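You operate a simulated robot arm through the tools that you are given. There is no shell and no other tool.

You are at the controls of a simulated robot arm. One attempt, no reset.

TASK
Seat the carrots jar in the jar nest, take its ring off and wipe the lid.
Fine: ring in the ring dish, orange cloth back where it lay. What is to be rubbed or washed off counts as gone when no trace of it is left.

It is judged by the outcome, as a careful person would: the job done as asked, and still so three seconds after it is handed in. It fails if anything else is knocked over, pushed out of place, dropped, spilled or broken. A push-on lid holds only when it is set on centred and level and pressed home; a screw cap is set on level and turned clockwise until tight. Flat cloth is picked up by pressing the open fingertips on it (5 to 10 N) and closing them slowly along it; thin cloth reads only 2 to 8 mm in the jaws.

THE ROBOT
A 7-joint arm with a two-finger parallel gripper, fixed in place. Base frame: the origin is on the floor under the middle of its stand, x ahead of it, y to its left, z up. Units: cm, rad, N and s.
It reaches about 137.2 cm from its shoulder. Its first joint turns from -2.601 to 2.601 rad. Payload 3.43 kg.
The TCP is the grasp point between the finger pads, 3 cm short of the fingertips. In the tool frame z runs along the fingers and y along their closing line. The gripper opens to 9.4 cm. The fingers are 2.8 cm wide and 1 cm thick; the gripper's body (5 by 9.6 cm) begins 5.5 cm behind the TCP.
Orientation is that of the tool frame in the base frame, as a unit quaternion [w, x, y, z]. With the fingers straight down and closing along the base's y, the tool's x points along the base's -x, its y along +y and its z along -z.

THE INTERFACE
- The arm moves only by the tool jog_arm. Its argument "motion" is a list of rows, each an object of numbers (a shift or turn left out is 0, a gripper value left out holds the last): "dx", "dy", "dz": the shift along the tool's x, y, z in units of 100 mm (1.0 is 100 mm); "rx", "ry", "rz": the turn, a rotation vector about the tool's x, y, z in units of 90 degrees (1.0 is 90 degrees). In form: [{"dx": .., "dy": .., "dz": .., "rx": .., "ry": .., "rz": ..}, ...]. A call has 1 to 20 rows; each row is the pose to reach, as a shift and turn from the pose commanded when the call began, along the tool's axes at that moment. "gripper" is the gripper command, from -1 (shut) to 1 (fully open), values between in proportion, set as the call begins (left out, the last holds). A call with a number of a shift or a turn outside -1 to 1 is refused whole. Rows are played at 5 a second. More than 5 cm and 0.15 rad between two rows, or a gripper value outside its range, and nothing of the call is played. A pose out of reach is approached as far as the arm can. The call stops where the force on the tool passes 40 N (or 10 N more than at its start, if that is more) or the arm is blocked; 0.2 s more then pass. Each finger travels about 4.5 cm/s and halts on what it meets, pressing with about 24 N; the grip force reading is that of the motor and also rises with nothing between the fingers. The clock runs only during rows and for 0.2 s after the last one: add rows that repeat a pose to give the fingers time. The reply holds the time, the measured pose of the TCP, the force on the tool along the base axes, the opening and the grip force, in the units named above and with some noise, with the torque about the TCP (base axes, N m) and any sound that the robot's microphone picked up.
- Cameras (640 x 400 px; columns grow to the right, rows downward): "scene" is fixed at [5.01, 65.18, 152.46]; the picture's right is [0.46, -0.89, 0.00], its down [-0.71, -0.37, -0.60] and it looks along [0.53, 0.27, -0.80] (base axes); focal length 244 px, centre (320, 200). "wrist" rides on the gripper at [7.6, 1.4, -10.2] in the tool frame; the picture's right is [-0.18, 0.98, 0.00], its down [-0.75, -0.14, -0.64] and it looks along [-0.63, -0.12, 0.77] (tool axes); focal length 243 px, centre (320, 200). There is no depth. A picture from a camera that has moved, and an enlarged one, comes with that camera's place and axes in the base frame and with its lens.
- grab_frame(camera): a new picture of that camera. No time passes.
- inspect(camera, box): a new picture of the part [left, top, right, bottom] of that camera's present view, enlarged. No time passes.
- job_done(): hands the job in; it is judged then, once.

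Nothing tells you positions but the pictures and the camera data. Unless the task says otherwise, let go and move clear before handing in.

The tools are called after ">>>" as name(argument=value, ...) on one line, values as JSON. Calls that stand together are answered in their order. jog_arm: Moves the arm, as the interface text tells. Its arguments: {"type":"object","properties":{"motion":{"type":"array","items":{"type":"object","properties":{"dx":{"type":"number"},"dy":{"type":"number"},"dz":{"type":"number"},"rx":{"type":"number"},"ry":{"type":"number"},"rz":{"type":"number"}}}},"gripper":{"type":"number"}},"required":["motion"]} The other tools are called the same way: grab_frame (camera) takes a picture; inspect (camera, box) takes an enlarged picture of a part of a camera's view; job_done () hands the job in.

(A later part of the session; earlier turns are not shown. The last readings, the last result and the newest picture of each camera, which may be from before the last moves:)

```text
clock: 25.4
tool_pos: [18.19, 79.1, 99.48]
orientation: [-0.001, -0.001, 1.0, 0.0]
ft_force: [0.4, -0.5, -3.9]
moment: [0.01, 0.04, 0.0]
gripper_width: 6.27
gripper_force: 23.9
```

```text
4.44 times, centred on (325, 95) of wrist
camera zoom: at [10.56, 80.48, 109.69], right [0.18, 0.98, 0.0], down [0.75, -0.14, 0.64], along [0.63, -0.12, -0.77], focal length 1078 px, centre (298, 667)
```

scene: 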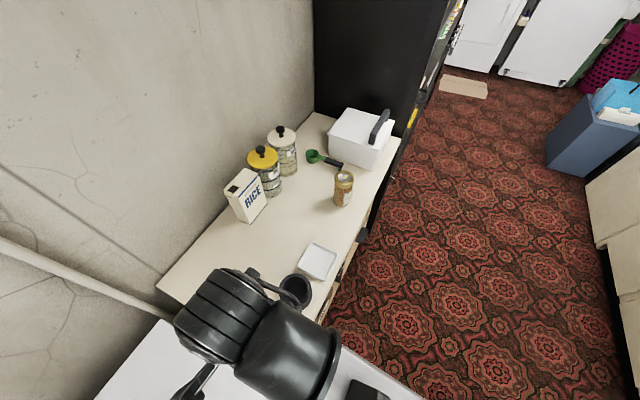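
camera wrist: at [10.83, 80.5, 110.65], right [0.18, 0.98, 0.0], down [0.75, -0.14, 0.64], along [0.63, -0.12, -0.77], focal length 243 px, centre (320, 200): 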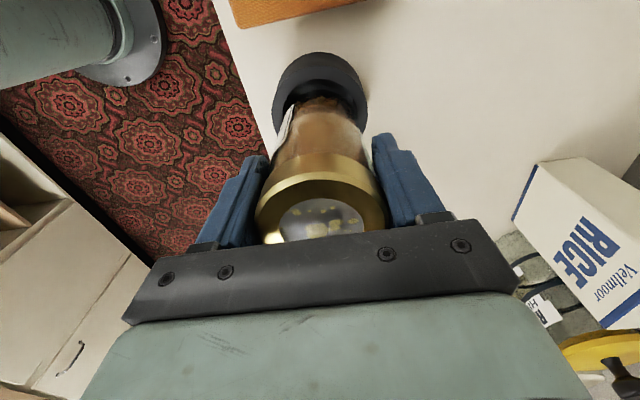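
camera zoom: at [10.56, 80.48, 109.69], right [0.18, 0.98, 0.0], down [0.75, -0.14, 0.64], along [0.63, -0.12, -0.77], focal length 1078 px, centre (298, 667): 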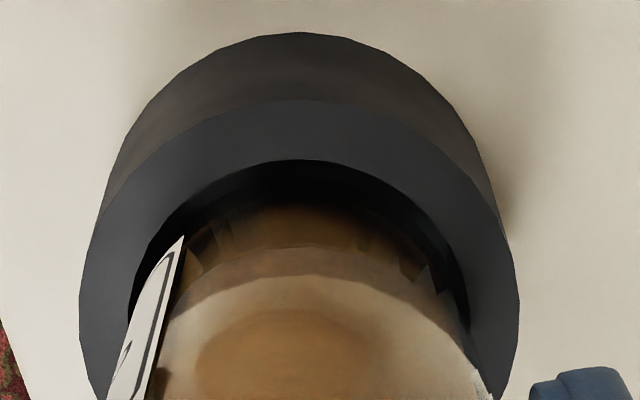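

There's no contact now at a height where it was blocked before, so I'll keep lowering.

>>> jog_arm(motion=[{"dz": 0.03}, {"dz": 0.06}, {"dz": 0.09}, {"dz": 0.12}, {"dz": 0.12}])

>>> inspect(camera="wrist", box=[255, 50, 395, 140])

```text
clock: 26.6
tool_pos: [18.23, 79.03, 98.17]
orientation: [-0.001, 0.0, 1.0, 0.0]
ft_force: [-0.4, -0.7, -3.3]
moment: [0.0, 0.02, 0.01]
gripper_width: 6.27
gripper_force: 24.3
```

```text
4.44 times, centred on (325, 95) of wrist
camera zoom: at [10.58, 80.53, 108.49], right [0.18, 0.98, 0.0], down [0.75, -0.14, 0.64], along [0.63, -0.12, -0.77], focal length 1078 px, centre (298, 667)
```

zoom: 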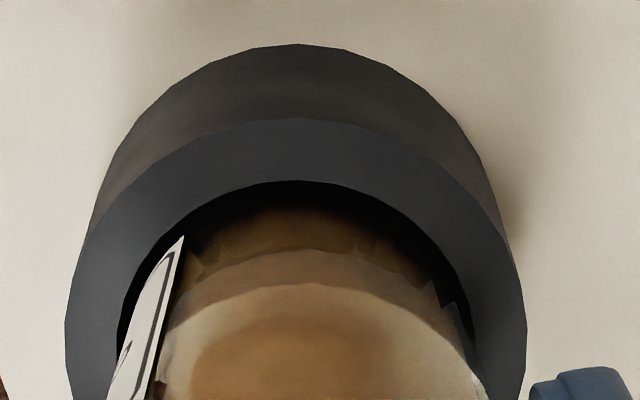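

The jar is entering the nest freely. I'll continue down in small steps until it touches the floor of the nest.

>>> jog_arm(motion=[{"dz": 0.03}, {"dz": 0.06}, {"dz": 0.09}, {"dz": 0.12}, {"dz": 0.12}])

>>> jog_arm(motion=[{"dz": 0.02}, {"dz": 0.04}, {"dz": 0.06}, {"dz": 0.06}])

```text
clock: 27.8
tool_pos: [18.27, 79.05, 96.96]
orientation: [0.0, 0.0, 1.0, 0.0]
ft_force: [-0.8, -0.4, -4.2]
moment: [0.0, 0.07, 0.0]
gripper_width: 6.3
gripper_force: 24.0
```

```text
clock: 28.8
tool_pos: [18.14, 79.03, 96.28]
orientation: [0.0, -0.001, 1.0, 0.001]
ft_force: [-0.2, 0.4, -3.4]
moment: [-0.01, 0.02, -0.02]
gripper_width: 6.31
gripper_force: 24.0
```

>>> jog_arm(motion=[{"dz": 0.02}, {"dz": 0.04}, {"dz": 0.04}])

>>> grab_frame(camera="wrist")

```text
clock: 29.6
tool_pos: [18.17, 78.99, 96.06]
orientation: [0.0, 0.001, 1.0, 0.0]
ft_force: [0.5, 0.2, -4.6]
moment: [-0.02, 0.04, 0.01]
gripper_width: 6.27
gripper_force: 24.1
```

```text
taken
camera wrist: at [10.57, 80.39, 106.3], right [0.18, 0.98, 0.0], down [0.75, -0.14, 0.64], along [0.63, -0.12, -0.77], focal length 243 px, centre (320, 200)
```

wrist: 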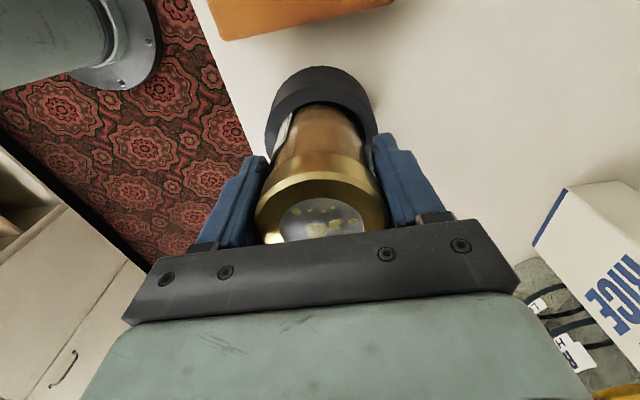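

>>> jog_arm(motion=[{"dz": 0.015}, {"dz": 0.03}, {"dz": 0.03}])

>>> jog_arm(motion=[{"dz": 0.015}, {"dz": 0.03}, {"dz": 0.03}])

```text
clock: 30.4
tool_pos: [18.09, 78.93, 95.74]
orientation: [0.0, 0.001, 1.0, 0.001]
ft_force: [2.6, -2.1, 12.2]
moment: [0.04, 0.18, 0.03]
gripper_width: 6.25
gripper_force: 24.5
```

```text
clock: 31.2
tool_pos: [18.16, 79.04, 95.47]
orientation: [0.001, 0.001, 1.0, 0.0]
ft_force: [7.4, -3.8, 23.3]
moment: [0.01, -0.22, -0.04]
gripper_width: 6.29
gripper_force: 23.6
```

The force rises at z≈95.7, so the jar bottom is on the nest floor. I'll release it and look.

>>> jog_arm(motion=[{}, {}, {}, {}], gripper=1)

>>> jog_arm(motion=[{"dz": -0.3}, {"dz": -0.6}, {"dz": -0.9}, {"dz": -0.9}])

>>> grab_frame(camera="wrist")

>>> inspect(camera="wrist", box=[240, 50, 400, 170])

>>> inspect(camera="scene", box=[265, 235, 345, 325])

```text
clock: 32.2
tool_pos: [18.05, 79.01, 95.6]
orientation: [0.001, -0.001, 1.0, 0.0]
ft_force: [0.5, 0.1, 0.3]
moment: [0.01, -0.01, -0.02]
gripper_width: 9.42
gripper_force: 0.0
```

```text
clock: 33.2
tool_pos: [18.28, 79.05, 104.26]
orientation: [-0.001, 0.001, 1.0, 0.0]
ft_force: [0.0, 0.6, 0.2]
moment: [0.03, 0.0, -0.01]
gripper_width: 9.39
gripper_force: 0.0
```

```text
taken
camera wrist: at [10.77, 80.46, 114.58], right [0.18, 0.98, 0.0], down [0.75, -0.14, 0.64], along [0.63, -0.12, -0.77], focal length 243 px, centre (320, 200)
```

wrist: 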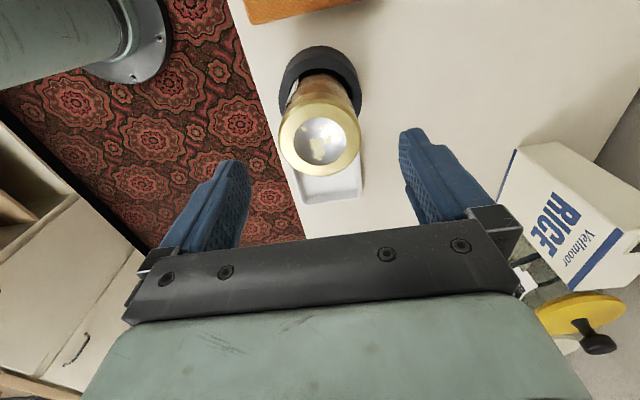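

```text
3.33 times, centred on (320, 110) of wrist
camera zoom: at [10.77, 80.46, 114.58], right [0.18, 0.98, 0.0], down [0.75, -0.14, 0.64], along [0.63, -0.12, -0.77], focal length 809 px, centre (320, 500)
```

zoom: 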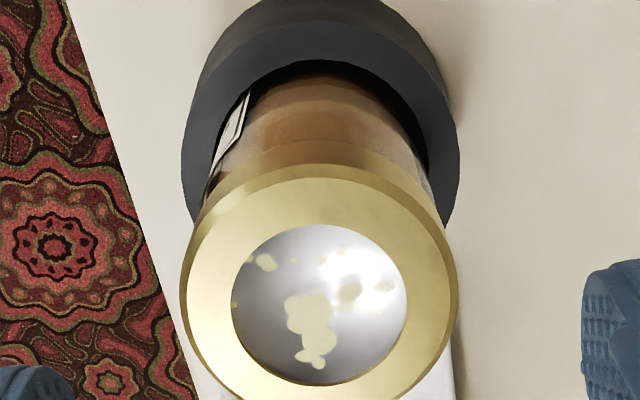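

```text
4.44 times, centred on (305, 280) of scene
camera zoom: at [5.01, 65.18, 152.46], right [0.46, -0.89, 0.0], down [-0.71, -0.37, -0.6], along [0.53, 0.27, -0.8], focal length 1087 px, centre (387, -156)
```

zoom: 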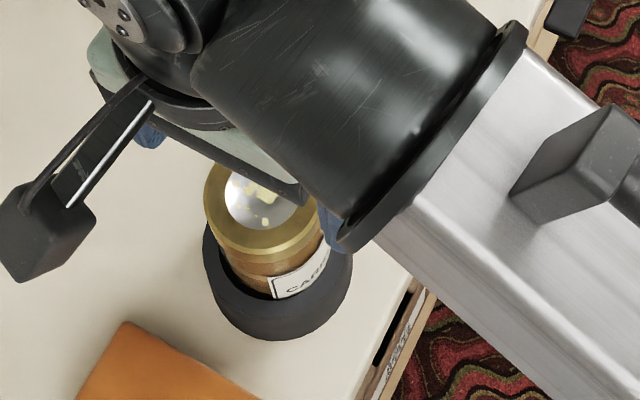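

The jar is seated in the nest. To grip the ring on its axis I need its centre precisely, so I'll move the wrist camera directly over the lid.

>>> jog_arm(motion=[{"dx": -0.3}, {"dx": -0.6}, {"dx": -0.6}])

>>> inspect(camera="wrist", box=[240, 0, 400, 110])

>>> inspect(camera="scene", box=[255, 230, 345, 325])

```text
clock: 34.0
tool_pos: [24.13, 79.01, 104.48]
orientation: [0.0, 0.0, 1.0, 0.0]
ft_force: [0.0, 1.0, 1.4]
moment: [-0.02, -0.02, -0.01]
gripper_width: 9.4
gripper_force: 0.0
```

```text
3.64 times, centred on (320, 55) of wrist
camera zoom: at [16.66, 80.41, 114.82], right [0.18, 0.98, 0.0], down [0.75, -0.14, 0.64], along [0.63, -0.12, -0.77], focal length 882 px, centre (320, 727)
```

zoom: 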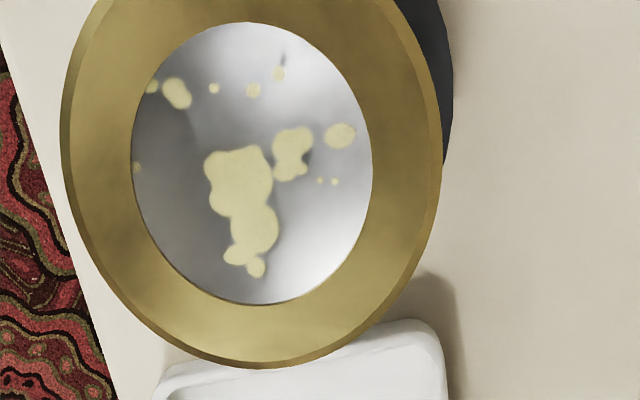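

```text
4.21 times, centred on (300, 278) of scene
camera zoom: at [5.01, 65.18, 152.46], right [0.46, -0.89, 0.0], down [-0.71, -0.37, -0.6], along [0.53, 0.27, -0.8], focal length 1030 px, centre (404, -126)
```

zoom: 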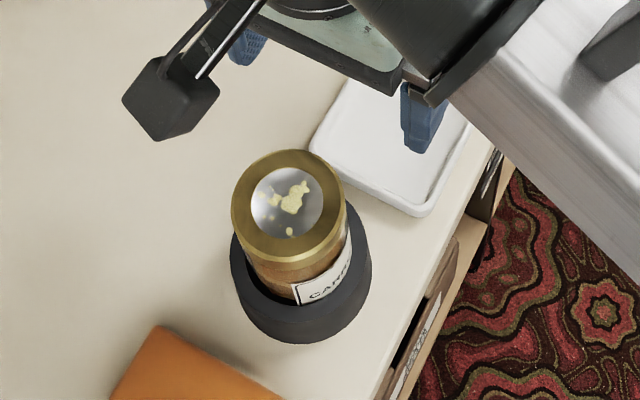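

From two views the lid centre is (18.65, 78.98) with its top at z≈98.55. I'll put the TCP on the ring axis and pre-turn the hand clockwise to leave plenty of counter-clockwise travel for unscrewing.

>>> jog_arm(motion=[{"dx": 0.2}, {"dx": 0.4, "rz": 0.08}, {"dx": 0.548, "rz": 0.16}, {"dx": 0.548, "rz": 0.25}, {"dx": 0.548, "rz": 0.34}, {"dx": 0.548, "rz": 0.43}, {"dx": 0.548, "rz": 0.52}, {"dx": 0.548, "rz": 0.61}, {"dx": 0.548, "rz": 0.7}, {"dx": 0.548, "rz": 0.79}, {"dx": 0.548, "rz": 0.88}, {"dx": 0.548, "rz": 0.88}])

>>> grab_frame(camera="wrist")

>>> grab_frame(camera="scene")

```text
clock: 36.6
tool_pos: [18.7, 78.84, 104.3]
orientation: [0.0, 0.638, 0.77, -0.001]
ft_force: [-0.3, -0.1, 0.1]
moment: [0.02, 0.0, 0.01]
gripper_width: 9.41
gripper_force: 0.0
```

```text
taken
camera wrist: at [18.8, 86.67, 114.67], right [1.0, 0.0, 0.0], down [0.0, -0.77, 0.64], along [0.0, -0.64, -0.77], focal length 243 px, centre (320, 200)
```

wrist: 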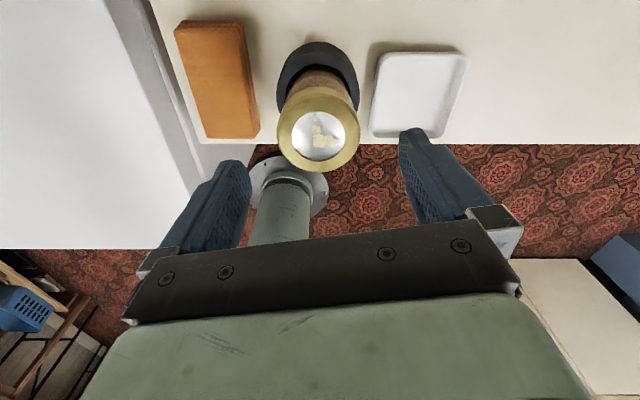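

```text
taken
```

scene: 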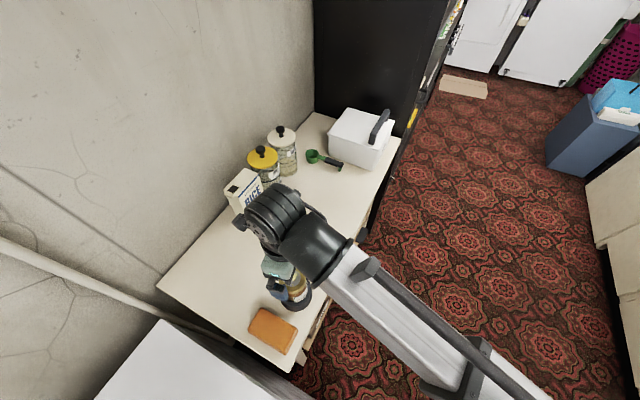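

I can see the lid from the +y side now. I'll check the y alignment from this view.

>>> inspect(camera="wrist", box=[240, 60, 400, 180])

>>> inspect(camera="wrist", box=[160, 0, 480, 150])

```text
3.33 times, centred on (320, 120) of wrist
camera zoom: at [18.8, 86.67, 114.67], right [1.0, 0.0, 0.0], down [0.0, -0.77, 0.64], along [0.0, -0.64, -0.77], focal length 809 px, centre (320, 467)
```

zoom: 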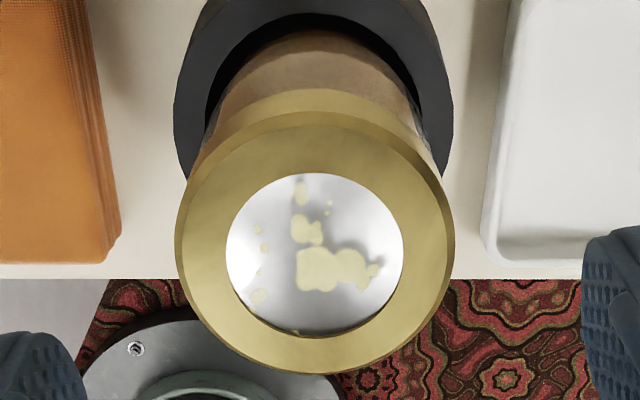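

```text
2.00 times, centred on (320, 75) of wrist
camera zoom: at [18.8, 86.67, 114.67], right [1.0, 0.0, 0.0], down [0.0, -0.77, 0.64], along [0.0, -0.64, -0.77], focal length 485 px, centre (320, 450)
```

zoom: 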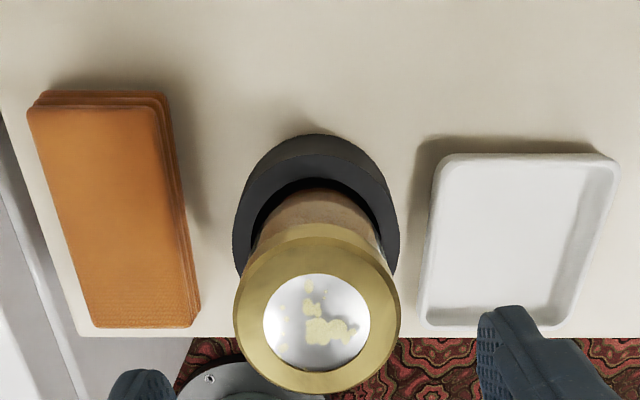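

The lid centre is confirmed at (18.68, 79.0). I'll lower with the fingers open to ring height (TCP z≈97.2), then close on the ring.

>>> jog_arm(motion=[{"dx": 0.01, "dz": 0.2}, {"dx": 0.01, "dz": 0.4}, {"dx": 0.01, "dz": 0.6}, {"dx": 0.01, "dz": 0.71}, {"dx": 0.01, "dz": 0.71}])

>>> jog_arm(motion=[{}, {}, {}, {}, {}, {}], gripper=-1)

>>> grab_frame(camera="wrist")

```text
clock: 37.8
tool_pos: [18.78, 79.0, 97.23]
orientation: [-0.001, 0.637, 0.771, 0.001]
ft_force: [0.3, 0.2, 0.1]
moment: [-0.01, -0.02, -0.01]
gripper_width: 9.4
gripper_force: 0.0
```

```text
clock: 39.2
tool_pos: [18.69, 78.93, 97.4]
orientation: [-0.001, 0.638, 0.77, 0.0]
ft_force: [-2.9, -0.4, 0.7]
moment: [0.01, 0.12, -0.02]
gripper_width: 6.12
gripper_force: 23.7
```

```text
taken
camera wrist: at [18.81, 86.74, 107.63], right [1.0, 0.0, 0.0], down [0.0, -0.77, 0.64], along [0.0, -0.64, -0.77], focal length 243 px, centre (320, 200)
```

wrist: 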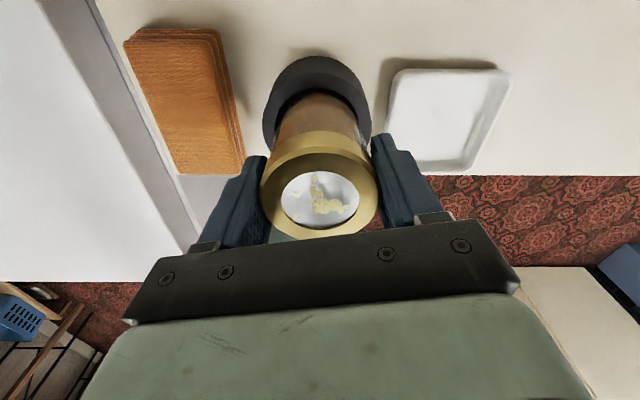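

The ring is gripped at 6.12 cm. I'll start turning counter-clockwise (negative rz), a small amount first, and check the torque and whether the jar turns with it.

>>> jog_arm(motion=[{"rz": -0.06}, {"rz": -0.13}, {"rz": -0.2}, {"rz": -0.27}, {"rz": -0.34}])

>>> grab_frame(camera="wrist")

>>> inspect(camera="scene", box=[255, 230, 345, 325])

```text
clock: 40.4
tool_pos: [18.53, 79.05, 97.23]
orientation: [0.0, 0.41, 0.912, -0.001]
ft_force: [0.8, -3.7, 11.5]
moment: [-0.02, -0.27, -0.03]
gripper_width: 6.13
gripper_force: 23.6
```

```text
taken
camera wrist: at [14.7, 85.69, 107.6], right [0.86, 0.51, 0.0], down [0.39, -0.66, 0.64], along [0.33, -0.55, -0.77], focal length 243 px, centre (320, 200)
```

wrist: 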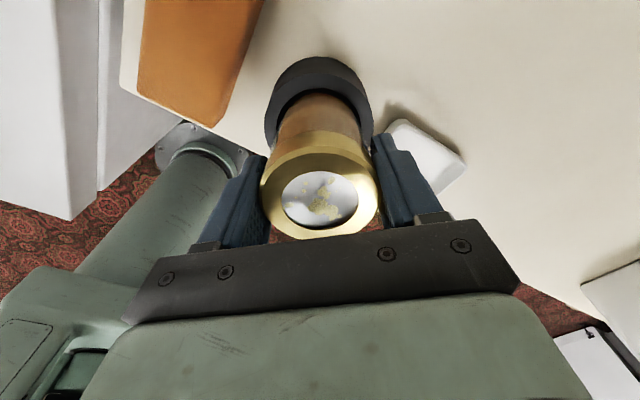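

```text
4.21 times, centred on (300, 278) of scene
camera zoom: at [5.01, 65.18, 152.46], right [0.46, -0.89, 0.0], down [-0.71, -0.37, -0.6], along [0.53, 0.27, -0.8], focal length 1030 px, centre (404, -126)
```

zoom: 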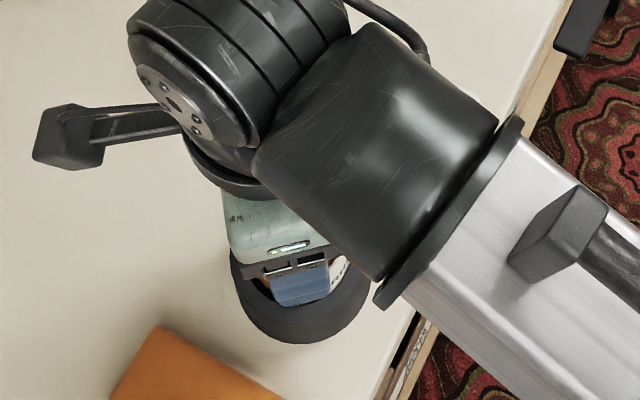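

The torque is low and the ring is pushing up at 11.5 N, consistent with unscrewing. I'll check the lid pattern to see what's turning.

>>> inspect(camera="wrist", box=[230, 40, 410, 250])

```text
1.90 times, centred on (320, 145) of wrist
camera zoom: at [14.7, 85.69, 107.6], right [0.86, 0.51, 0.0], down [0.39, -0.66, 0.64], along [0.33, -0.55, -0.77], focal length 462 px, centre (320, 305)
```

zoom: 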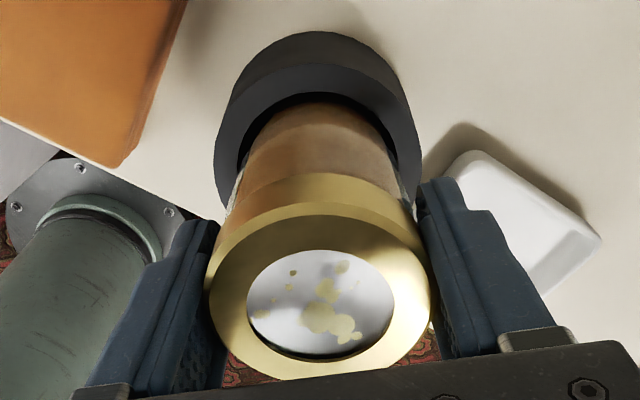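

The lid and jar stay still while the ring turns, so the nest is holding the jar. I'll keep turning counter-clockwise with a slight rise.

>>> jog_arm(motion=[{"rz": -0.08, "dz": -0.004}, {"rz": -0.16, "dz": -0.006}, {"rz": -0.24, "dz": -0.008}, {"rz": -0.32, "dz": -0.01}, {"rz": -0.4, "dz": -0.012}, {"rz": -0.48, "dz": -0.014}, {"rz": -0.56, "dz": -0.016}, {"rz": -0.64, "dz": -0.018}, {"rz": -0.72, "dz": -0.02}, {"rz": -0.8, "dz": -0.022}])

>>> grab_frame(camera="wrist")

```text
clock: 42.6
tool_pos: [18.53, 79.02, 97.42]
orientation: [0.001, -0.203, 0.979, 0.0]
ft_force: [-0.8, -2.7, -0.3]
moment: [-0.14, 0.13, -0.04]
gripper_width: 6.16
gripper_force: 23.7
```

```text
taken
camera wrist: at [11.14, 77.36, 107.73], right [-0.22, 0.97, 0.0], down [0.75, 0.17, 0.64], along [0.63, 0.14, -0.77], focal length 243 px, centre (320, 200)
```

wrist: 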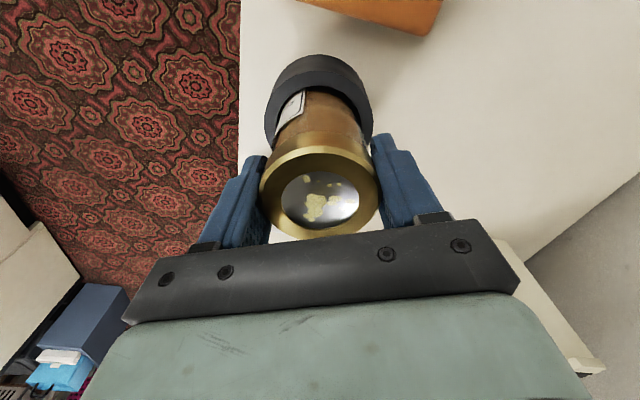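

I've turned it about 104° so far with low forces. I'll continue counter-clockwise.

>>> jog_arm(motion=[{"rz": -0.08, "dz": -0.002}, {"rz": -0.16, "dz": -0.004}, {"rz": -0.24, "dz": -0.006}, {"rz": -0.32, "dz": -0.008}, {"rz": -0.4, "dz": -0.01}, {"rz": -0.48, "dz": -0.012}, {"rz": -0.56, "dz": -0.014}, {"rz": -0.64, "dz": -0.016}, {"rz": -0.72, "dz": -0.018}, {"rz": -0.8, "dz": -0.02}])

>>> grab_frame(camera="wrist")

>>> inspect(camera="scene", box=[255, 230, 345, 325])

```text
clock: 44.8
tool_pos: [18.47, 79.09, 97.77]
orientation: [0.0, 0.74, -0.673, 0.0]
ft_force: [-2.2, -2.3, -6.2]
moment: [-0.26, 0.24, -0.06]
gripper_width: 6.13
gripper_force: 24.1
```

```text
taken
camera wrist: at [18.03, 71.37, 107.99], right [-1.0, 0.09, 0.0], down [0.07, 0.76, 0.64], along [0.06, 0.64, -0.77], focal length 243 px, centre (320, 200)
```

wrist: 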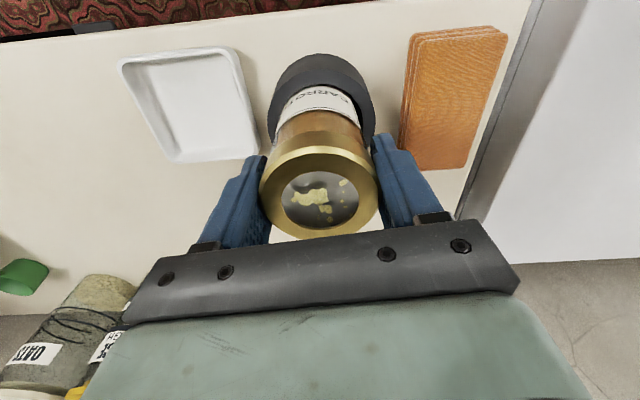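

```text
4.21 times, centred on (300, 278) of scene
camera zoom: at [5.01, 65.18, 152.46], right [0.46, -0.89, 0.0], down [-0.71, -0.37, -0.6], along [0.53, 0.27, -0.8], focal length 1030 px, centre (404, -126)
```

zoom: 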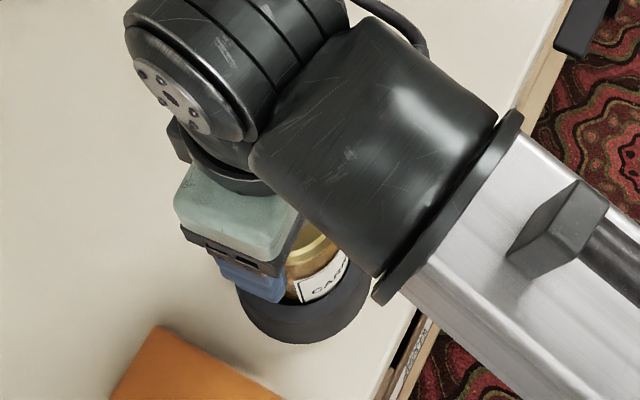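

I've turned it about 176° and there is now a slight downward pull, so I'll turn further without rising.

>>> jog_arm(motion=[{"rz": -0.08}, {"rz": -0.16}, {"rz": -0.24}, {"rz": -0.32}, {"rz": -0.4}, {"rz": -0.48}, {"rz": -0.56}, {"rz": -0.64}, {"rz": -0.72}, {"rz": -0.8}])

>>> grab_frame(camera="wrist")

>>> inspect(camera="scene", box=[255, 230, 345, 325])

```text
clock: 47.0
tool_pos: [18.58, 79.15, 97.74]
orientation: [0.0, 0.994, -0.109, 0.0]
ft_force: [-0.2, -0.2, -0.1]
moment: [0.03, 0.03, -0.01]
gripper_width: 6.14
gripper_force: 24.2
```

```text
taken
camera wrist: at [25.88, 76.06, 108.03], right [-0.39, -0.92, 0.0], down [-0.71, 0.3, 0.64], along [-0.59, 0.25, -0.77], focal length 243 px, centre (320, 200)
```

wrist: 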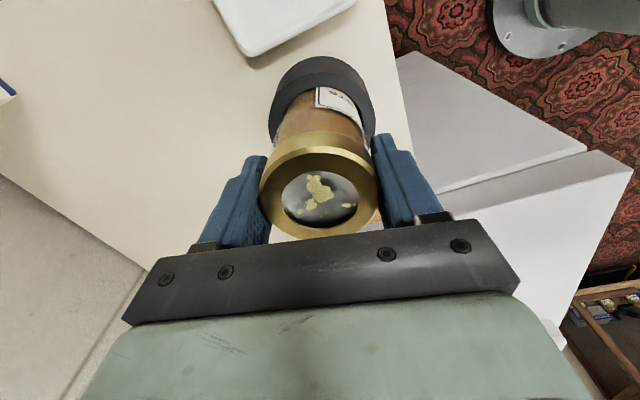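

```text
4.21 times, centred on (300, 278) of scene
camera zoom: at [5.01, 65.18, 152.46], right [0.46, -0.89, 0.0], down [-0.71, -0.37, -0.6], along [0.53, 0.27, -0.8], focal length 1030 px, centre (404, -126)
```

zoom: 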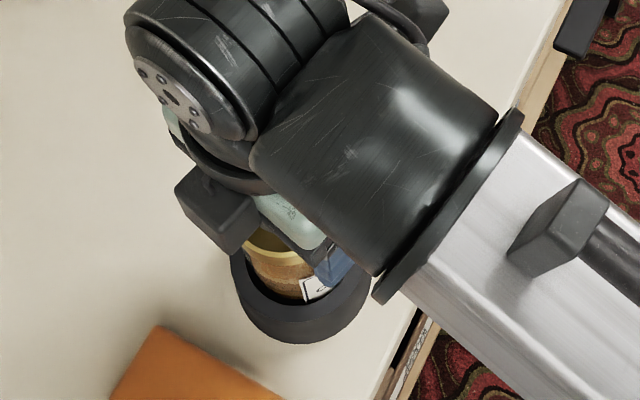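

All the forces have dropped to zero after about 248°. I'll look closely to see whether the ring is free of the threads.

>>> inspect(camera="wrist", box=[240, 120, 400, 245])

```text
3.20 times, centred on (320, 182) of wrist
camera zoom: at [25.88, 76.06, 108.03], right [-0.39, -0.92, 0.0], down [-0.71, 0.3, 0.64], along [-0.59, 0.25, -0.77], focal length 776 px, centre (320, 256)
```

zoom: 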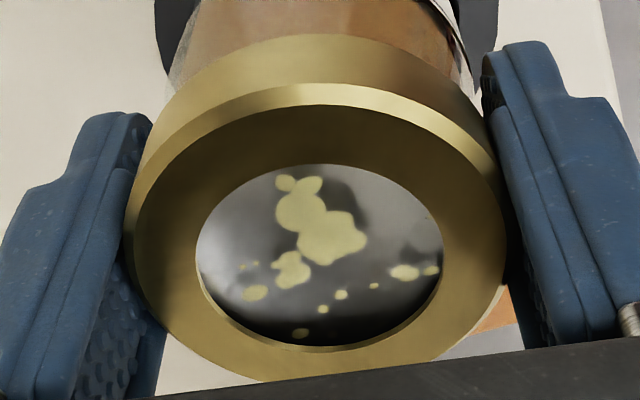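

I'll try a small gentle lift and read the force.

>>> jog_arm(motion=[{"dz": -0.01}, {"dz": -0.015}, {"dz": -0.015}])

```text
clock: 47.8
tool_pos: [18.71, 79.19, 97.78]
orientation: [0.0, 0.994, -0.109, 0.0]
ft_force: [-0.5, -1.2, -1.0]
moment: [-0.01, -0.01, 0.03]
gripper_width: 6.14
gripper_force: 23.5
```

>>> jog_arm(motion=[{"dz": -0.015}, {"dz": -0.03}, {"dz": -0.03}])

>>> inspect(camera="wrist", box=[240, 120, 400, 245])

```text
clock: 48.6
tool_pos: [18.6, 79.24, 98.05]
orientation: [0.0, 0.994, -0.109, 0.001]
ft_force: [-0.3, -1.2, -0.3]
moment: [0.02, 0.01, 0.01]
gripper_width: 6.11
gripper_force: 24.2
```

```text
3.20 times, centred on (320, 182) of wrist
camera zoom: at [25.84, 76.16, 108.36], right [-0.39, -0.92, 0.0], down [-0.7, 0.3, 0.64], along [-0.59, 0.25, -0.77], focal length 776 px, centre (320, 256)
```

zoom: 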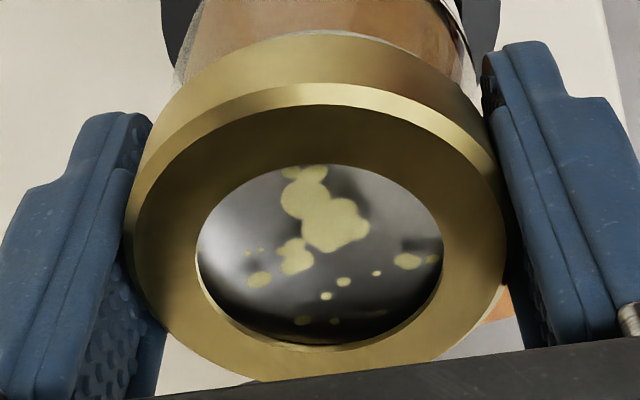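

The ring rises off the lid with no load, so it's free. I'll lift it straight up and clear.

>>> jog_arm(motion=[{"dz": -0.05}, {"dz": -0.1}, {"dz": -0.15}, {"dz": -0.2}, {"dz": -0.25}, {"dz": -0.3}, {"dz": -0.3}])

>>> grab_frame(camera="wrist")

>>> inspect(camera="scene", box=[255, 220, 345, 325])

```text
clock: 50.2
tool_pos: [18.67, 79.2, 101.19]
orientation: [0.001, 0.994, -0.11, 0.0]
ft_force: [0.4, 0.4, 0.0]
moment: [0.0, 0.04, -0.01]
gripper_width: 6.14
gripper_force: 24.1
```

```text
taken
camera wrist: at [25.84, 76.09, 111.47], right [-0.39, -0.92, 0.0], down [-0.7, 0.3, 0.64], along [-0.59, 0.25, -0.77], focal length 243 px, centre (320, 200)
```

wrist: 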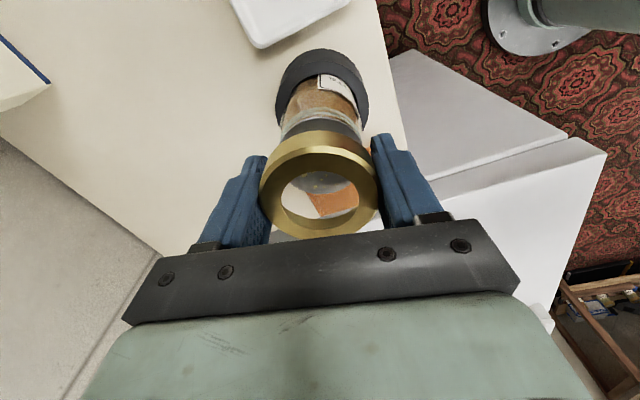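

```text
3.81 times, centred on (300, 272) of scene
camera zoom: at [5.01, 65.18, 152.46], right [0.46, -0.89, 0.0], down [-0.71, -0.37, -0.6], along [0.53, 0.27, -0.8], focal length 932 px, centre (396, -76)
```

zoom: 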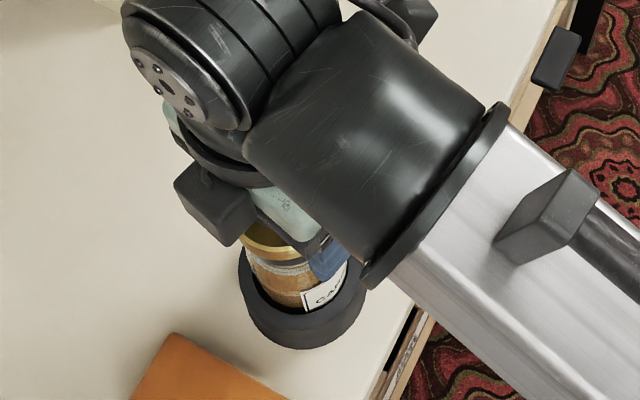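

The ring is off and the lid stayed on the jar. The fingertips reach about 2 cm below the ring, so they would hit the dish before the ring does. I'll look at the finger shape and dish depth to plan a low set-down.

>>> inspect(camera="wrist", box=[180, 110, 460, 260])

>>> inspect(camera="scene", box=[290, 235, 345, 290])

```text
2.29 times, centred on (320, 185) of wrist
camera zoom: at [25.84, 76.09, 111.47], right [-0.39, -0.92, 0.0], down [-0.7, 0.3, 0.64], along [-0.59, 0.25, -0.77], focal length 555 px, centre (320, 234)
```

zoom: 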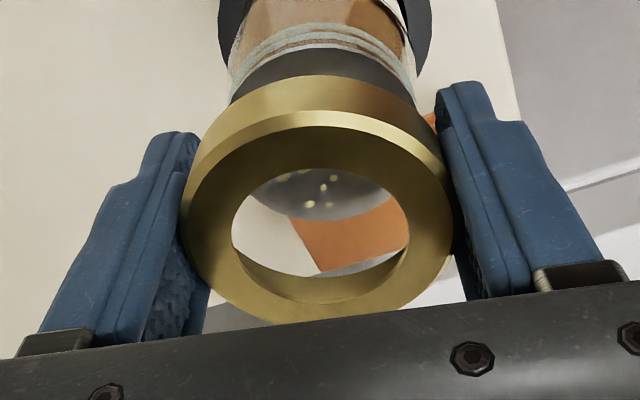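

```text
7.27 times, centred on (318, 262) of scene
camera zoom: at [5.01, 65.18, 152.46], right [0.46, -0.89, 0.0], down [-0.71, -0.37, -0.6], along [0.53, 0.27, -0.8], focal length 1778 px, centre (338, -254)
```

zoom: 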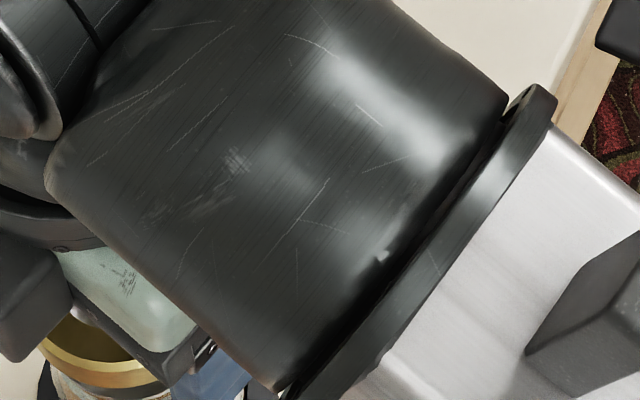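

The fingers would land on the dish rim, so I'll rest the ring loosely back on the jar mouth. Then I'll re-grip only its upper edge with the fingertips, so the ring hangs below them when I set it in the dish.

>>> jog_arm(motion=[{"dz": 0.06}, {"dz": 0.12}, {"dz": 0.18}, {"dz": 0.24}, {"dz": 0.29}, {"dz": 0.32}, {"dz": 0.34}])

>>> inspect(camera="wrist", box=[240, 120, 400, 245])

```text
clock: 51.8
tool_pos: [18.43, 79.14, 97.86]
orientation: [0.0, 0.994, -0.109, 0.0]
ft_force: [0.0, -0.1, -0.5]
moment: [0.05, 0.02, 0.0]
gripper_width: 6.13
gripper_force: 23.9
```

```text
3.20 times, centred on (320, 182) of wrist
camera zoom: at [25.79, 76.02, 108.11], right [-0.39, -0.92, 0.0], down [-0.7, 0.3, 0.64], along [-0.59, 0.25, -0.77], focal length 776 px, centre (320, 256)
```

zoom: 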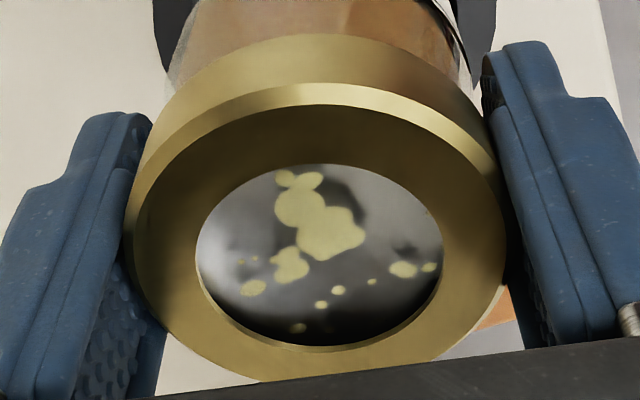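

>>> jog_arm(motion=[{"dz": 0.01}, {"dz": 0.02}])

```text
clock: 52.4
tool_pos: [18.58, 79.05, 97.47]
orientation: [0.001, 0.994, -0.11, 0.0]
ft_force: [0.4, -0.7, -2.2]
moment: [-0.06, 0.06, 0.0]
gripper_width: 6.14
gripper_force: 24.0
```

>>> jog_arm(motion=[{"dz": 0.01}, {"dz": 0.02}, {"dz": 0.02}])

>>> inspect(camera="wrist", box=[240, 120, 400, 245])

```text
clock: 53.2
tool_pos: [18.66, 79.13, 97.42]
orientation: [-0.001, 0.994, -0.109, 0.0]
ft_force: [-1.6, 1.0, 18.0]
moment: [-0.01, 0.46, 0.0]
gripper_width: 6.09
gripper_force: 24.4
```

```text
3.20 times, centred on (320, 182) of wrist
camera zoom: at [25.87, 76.02, 107.72], right [-0.39, -0.92, 0.0], down [-0.7, 0.3, 0.64], along [-0.59, 0.25, -0.77], focal length 776 px, centre (320, 256)
```

zoom: 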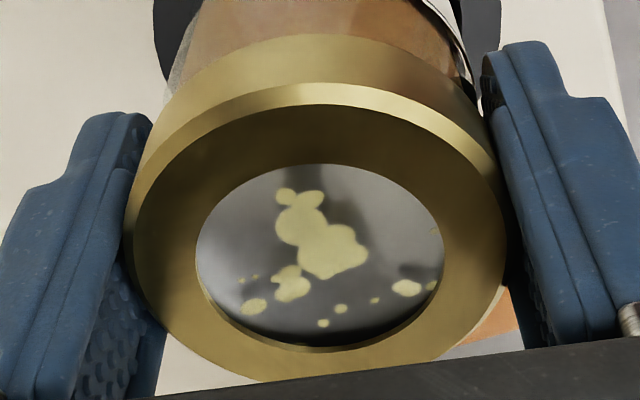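

The ring is resting on the lid. I'll open, rise about 3.3 cm, then re-grip the upper edge of the ring.

>>> jog_arm(motion=[{"dz": -0.008}, {"dz": -0.008}, {"dz": -0.008}, {"dz": -0.008}], gripper=1)

>>> jog_arm(motion=[{"dz": -0.1}, {"dz": -0.2}, {"dz": -0.3}, {"dz": -0.325}, {"dz": -0.325}])

>>> grab_frame(camera="wrist")

>>> inspect(camera="wrist", box=[220, 80, 420, 230])

```text
clock: 54.2
tool_pos: [18.71, 79.18, 97.4]
orientation: [-0.001, 0.994, -0.11, 0.0]
ft_force: [0.2, -0.1, -0.2]
moment: [0.02, 0.01, -0.01]
gripper_width: 9.43
gripper_force: 0.2
```

```text
clock: 55.4
tool_pos: [18.7, 79.15, 100.66]
orientation: [0.0, 0.994, -0.11, 0.0]
ft_force: [1.4, -0.5, -0.2]
moment: [0.01, -0.02, 0.01]
gripper_width: 9.38
gripper_force: 0.0
```

```text
taken
camera wrist: at [25.87, 76.04, 110.98], right [-0.39, -0.92, 0.0], down [-0.7, 0.3, 0.64], along [-0.59, 0.25, -0.77], focal length 243 px, centre (320, 200)
```

wrist: 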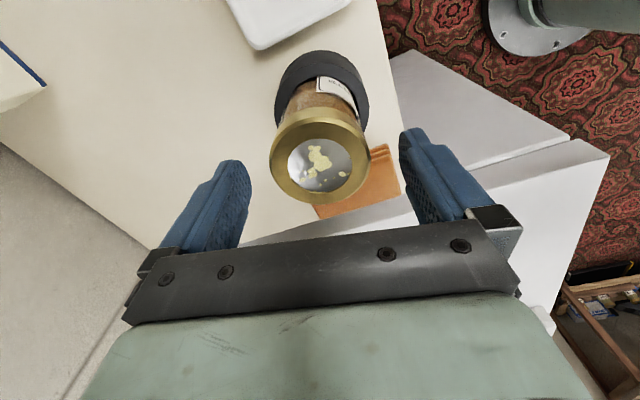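

```text
2.67 times, centred on (320, 155) of wrist
camera zoom: at [25.87, 76.04, 110.98], right [-0.39, -0.92, 0.0], down [-0.7, 0.3, 0.64], along [-0.59, 0.25, -0.77], focal length 647 px, centre (320, 320)
```

zoom: 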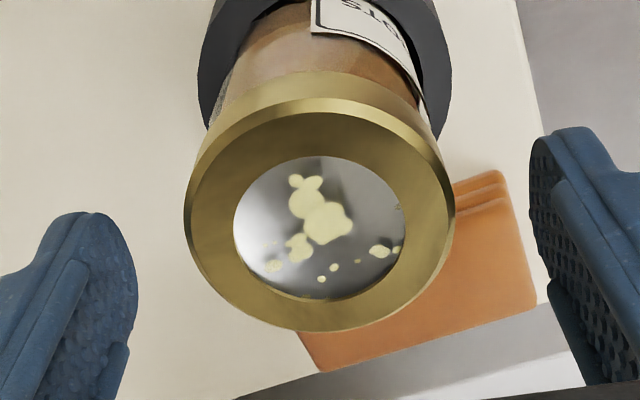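

The hand is well centred over the ring. I'll close the fingertips on its upper edge.

>>> jog_arm(motion=[{}, {}, {}, {}, {}, {}], gripper=-1)

>>> inspect(camera="wrist", box=[220, 80, 420, 230])

```text
clock: 56.8
tool_pos: [18.66, 79.09, 100.78]
orientation: [0.0, 0.994, -0.11, 0.0]
ft_force: [0.3, 0.6, 0.7]
moment: [0.03, -0.01, -0.01]
gripper_width: 6.07
gripper_force: 24.5
```

```text
2.67 times, centred on (320, 155) of wrist
camera zoom: at [25.87, 76.04, 110.97], right [-0.39, -0.92, 0.0], down [-0.7, 0.3, 0.64], along [-0.59, 0.25, -0.77], focal length 647 px, centre (320, 320)
```

zoom: 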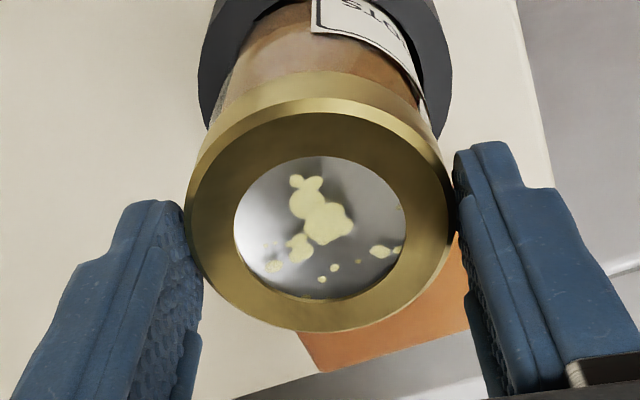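

The fingertips hold the ring's upper edge at 6.07 cm. I'll lift slowly.

>>> jog_arm(motion=[{"dz": -0.03}, {"dz": -0.08}, {"dz": -0.14}, {"dz": -0.22}, {"dz": -0.3}, {"dz": -0.38}, {"dz": -0.38}])

>>> grab_frame(camera="wrist")

>>> inspect(camera="wrist", box=[220, 80, 420, 230])

```text
clock: 58.4
tool_pos: [18.53, 79.12, 104.56]
orientation: [0.0, 0.994, -0.109, 0.0]
ft_force: [-0.6, -0.1, -4.1]
moment: [-0.05, 0.0, 0.01]
gripper_width: 6.05
gripper_force: 24.2
```

```text
taken
camera wrist: at [25.85, 76.04, 114.89], right [-0.39, -0.92, 0.0], down [-0.7, 0.3, 0.64], along [-0.59, 0.25, -0.77], focal length 243 px, centre (320, 200)
```

wrist: 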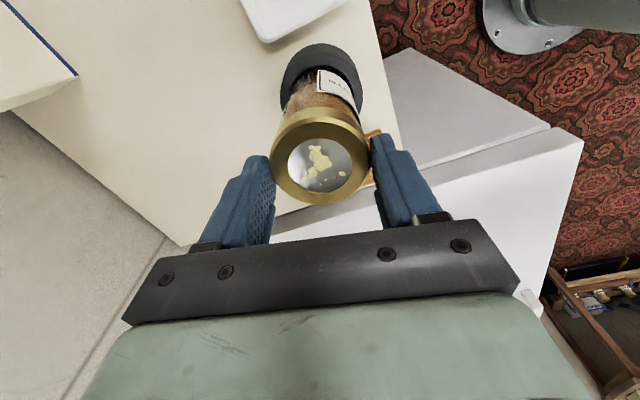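

```text
2.67 times, centred on (320, 155) of wrist
camera zoom: at [25.85, 76.04, 114.89], right [-0.39, -0.92, 0.0], down [-0.7, 0.3, 0.64], along [-0.59, 0.25, -0.77], focal length 647 px, centre (320, 320)
```

zoom: 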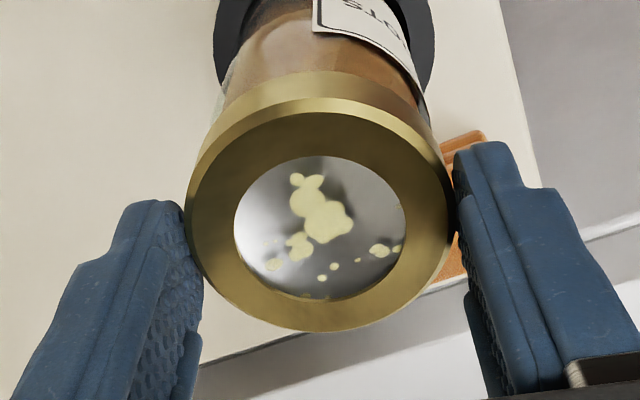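

The ring re-engaged when I set it down, so the whole jar came up with it (4.1 N). I'll lower it straight back into the nest right away.

>>> jog_arm(motion=[{"dz": 0.06}, {"dz": 0.12}, {"dz": 0.18}, {"dz": 0.24}, {"dz": 0.3}, {"dz": 0.35}, {"dz": 0.375}])

>>> inspect(camera="wrist", box=[220, 40, 420, 230])

```text
clock: 60.0
tool_pos: [18.65, 79.11, 100.72]
orientation: [0.0, 0.994, -0.109, 0.0]
ft_force: [0.1, 0.1, -2.8]
moment: [0.03, -0.05, 0.02]
gripper_width: 6.05
gripper_force: 24.5
```

```text
2.11 times, centred on (320, 135) of wrist
camera zoom: at [25.81, 76.06, 111.03], right [-0.39, -0.92, 0.0], down [-0.7, 0.3, 0.64], along [-0.59, 0.25, -0.77], focal length 511 px, centre (320, 337)
```

zoom: 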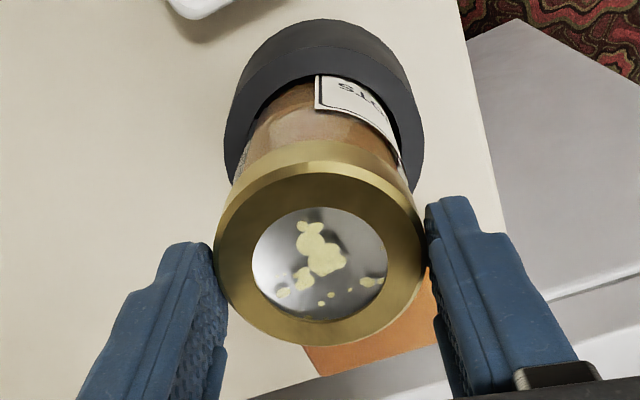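

The jar is back down in the nest. I'll settle it, then turn the ring counter-clockwise again from this fingertip grip, checking for release with tiny lifts.

>>> jog_arm(motion=[{"dz": 0.005}, {"dz": 0.01}, {"dz": 0.01}])

>>> jog_arm(motion=[{"rz": -0.08}, {"rz": -0.16}, {"rz": -0.24}, {"rz": -0.32}, {"rz": -0.4}])

>>> inspect(camera="wrist", box=[220, 40, 420, 230])

```text
clock: 60.8
tool_pos: [18.58, 79.12, 100.72]
orientation: [0.0, 0.994, -0.11, 0.0]
ft_force: [-0.1, 0.5, 2.5]
moment: [0.02, -0.02, -0.02]
gripper_width: 6.02
gripper_force: 23.8
```

```text
clock: 62.0
tool_pos: [18.6, 79.1, 100.63]
orientation: [0.001, 0.979, 0.204, -0.001]
ft_force: [-0.7, -2.8, 4.0]
moment: [-0.07, -0.04, -0.29]
gripper_width: 6.01
gripper_force: 24.0
```

```text
2.11 times, centred on (320, 135) of wrist
camera zoom: at [26.32, 80.8, 110.95], right [0.22, -0.97, 0.0], down [-0.75, -0.17, 0.64], along [-0.63, -0.14, -0.77], focal length 511 px, centre (320, 337)
```

zoom: 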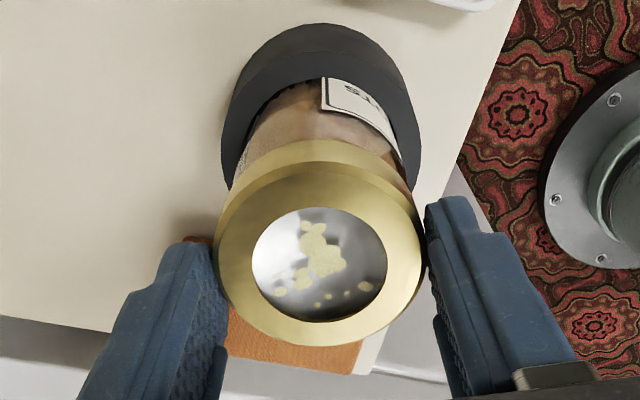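

The jar is turning with the ring this time, so it needs pressing home in the nest. I'll press down and then turn again.

>>> jog_arm(motion=[{"dz": 0.01}, {"dz": 0.02}, {"dz": 0.03}])

```text
clock: 62.8
tool_pos: [18.64, 79.1, 100.54]
orientation: [-0.002, 0.979, 0.203, 0.001]
ft_force: [1.7, -2.9, 20.8]
moment: [-0.18, -0.09, 0.0]
gripper_width: 6.02
gripper_force: 24.0
```

>>> jog_arm(motion=[{"rz": -0.08}, {"rz": -0.16}, {"rz": -0.24}, {"rz": -0.3}])

>>> inspect(camera="wrist", box=[220, 40, 420, 230])

```text
clock: 63.8
tool_pos: [18.52, 79.1, 100.34]
orientation: [-0.001, 0.904, 0.427, 0.0]
ft_force: [-1.7, 0.5, 9.8]
moment: [0.0, 0.03, -0.3]
gripper_width: 5.91
gripper_force: 23.8
```

```text
2.11 times, centred on (320, 135) of wrist
camera zoom: at [24.64, 84.06, 110.6], right [0.64, -0.77, 0.0], down [-0.59, -0.49, 0.64], along [-0.49, -0.41, -0.77], focal length 511 px, centre (320, 337)
```

zoom: 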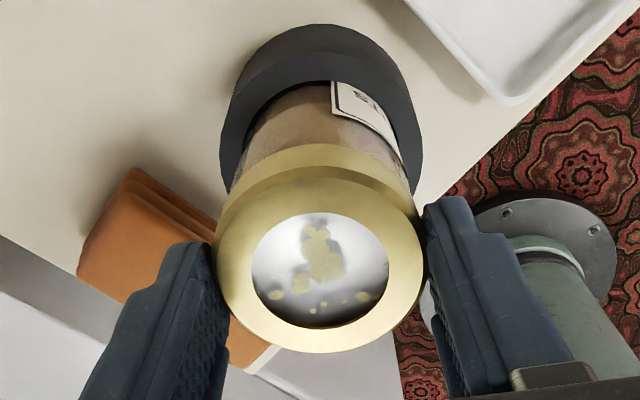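

The jar still mostly follows the ring. I'll let go and look at how the jar and ring are sitting before trying again.

>>> jog_arm(motion=[{}, {}, {}], gripper=1)

>>> jog_arm(motion=[{"dz": -0.2}, {"dz": -0.4}, {"dz": -0.5}, {"dz": -0.5}])

>>> grab_frame(camera="wrist")

>>> inspect(camera="wrist", box=[230, 30, 410, 180])

>>> inspect(camera="scene", box=[255, 230, 345, 325])

```text
clock: 64.6
tool_pos: [18.7, 79.08, 100.36]
orientation: [0.0, 0.905, 0.426, 0.0]
ft_force: [0.3, 0.3, 0.6]
moment: [0.0, 0.01, 0.01]
gripper_width: 9.39
gripper_force: 0.0
```

```text
clock: 65.6
tool_pos: [18.64, 79.16, 105.16]
orientation: [-0.001, 0.905, 0.426, 0.0]
ft_force: [0.7, 0.2, 0.7]
moment: [0.02, -0.01, -0.01]
gripper_width: 9.41
gripper_force: 0.0
```

```text
taken
camera wrist: at [24.69, 84.07, 115.51], right [0.64, -0.77, 0.0], down [-0.59, -0.49, 0.64], along [-0.49, -0.41, -0.77], focal length 243 px, centre (320, 200)
```

wrist: 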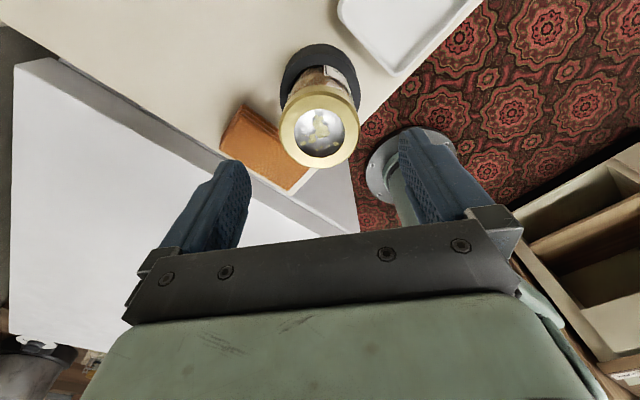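

```text
2.67 times, centred on (320, 105) of wrist
camera zoom: at [24.69, 84.07, 115.51], right [0.64, -0.77, 0.0], down [-0.59, -0.49, 0.64], along [-0.49, -0.41, -0.77], focal length 647 px, centre (320, 453)
```

zoom: 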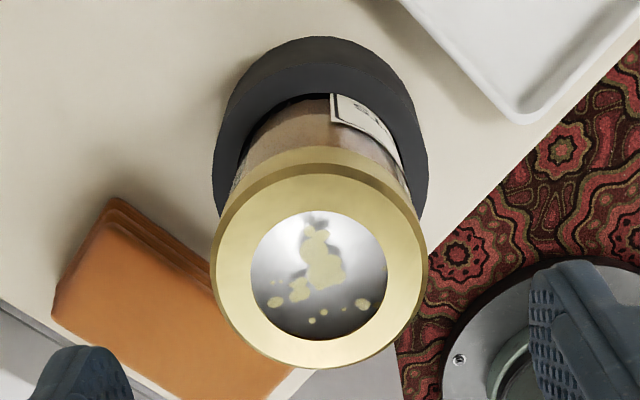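

```text
4.21 times, centred on (300, 278) of scene
camera zoom: at [5.01, 65.18, 152.46], right [0.46, -0.89, 0.0], down [-0.71, -0.37, -0.6], along [0.53, 0.27, -0.8], focal length 1030 px, centre (404, -126)
```

zoom: 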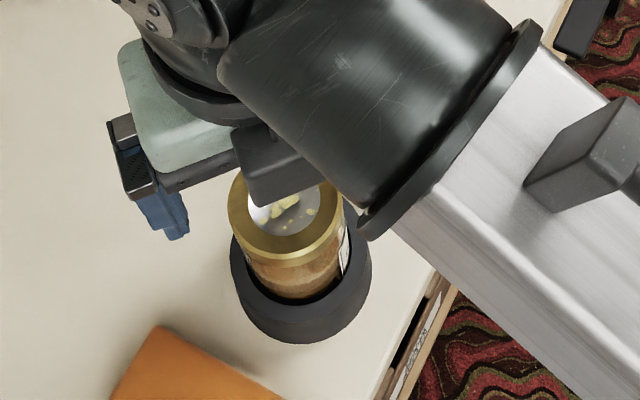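

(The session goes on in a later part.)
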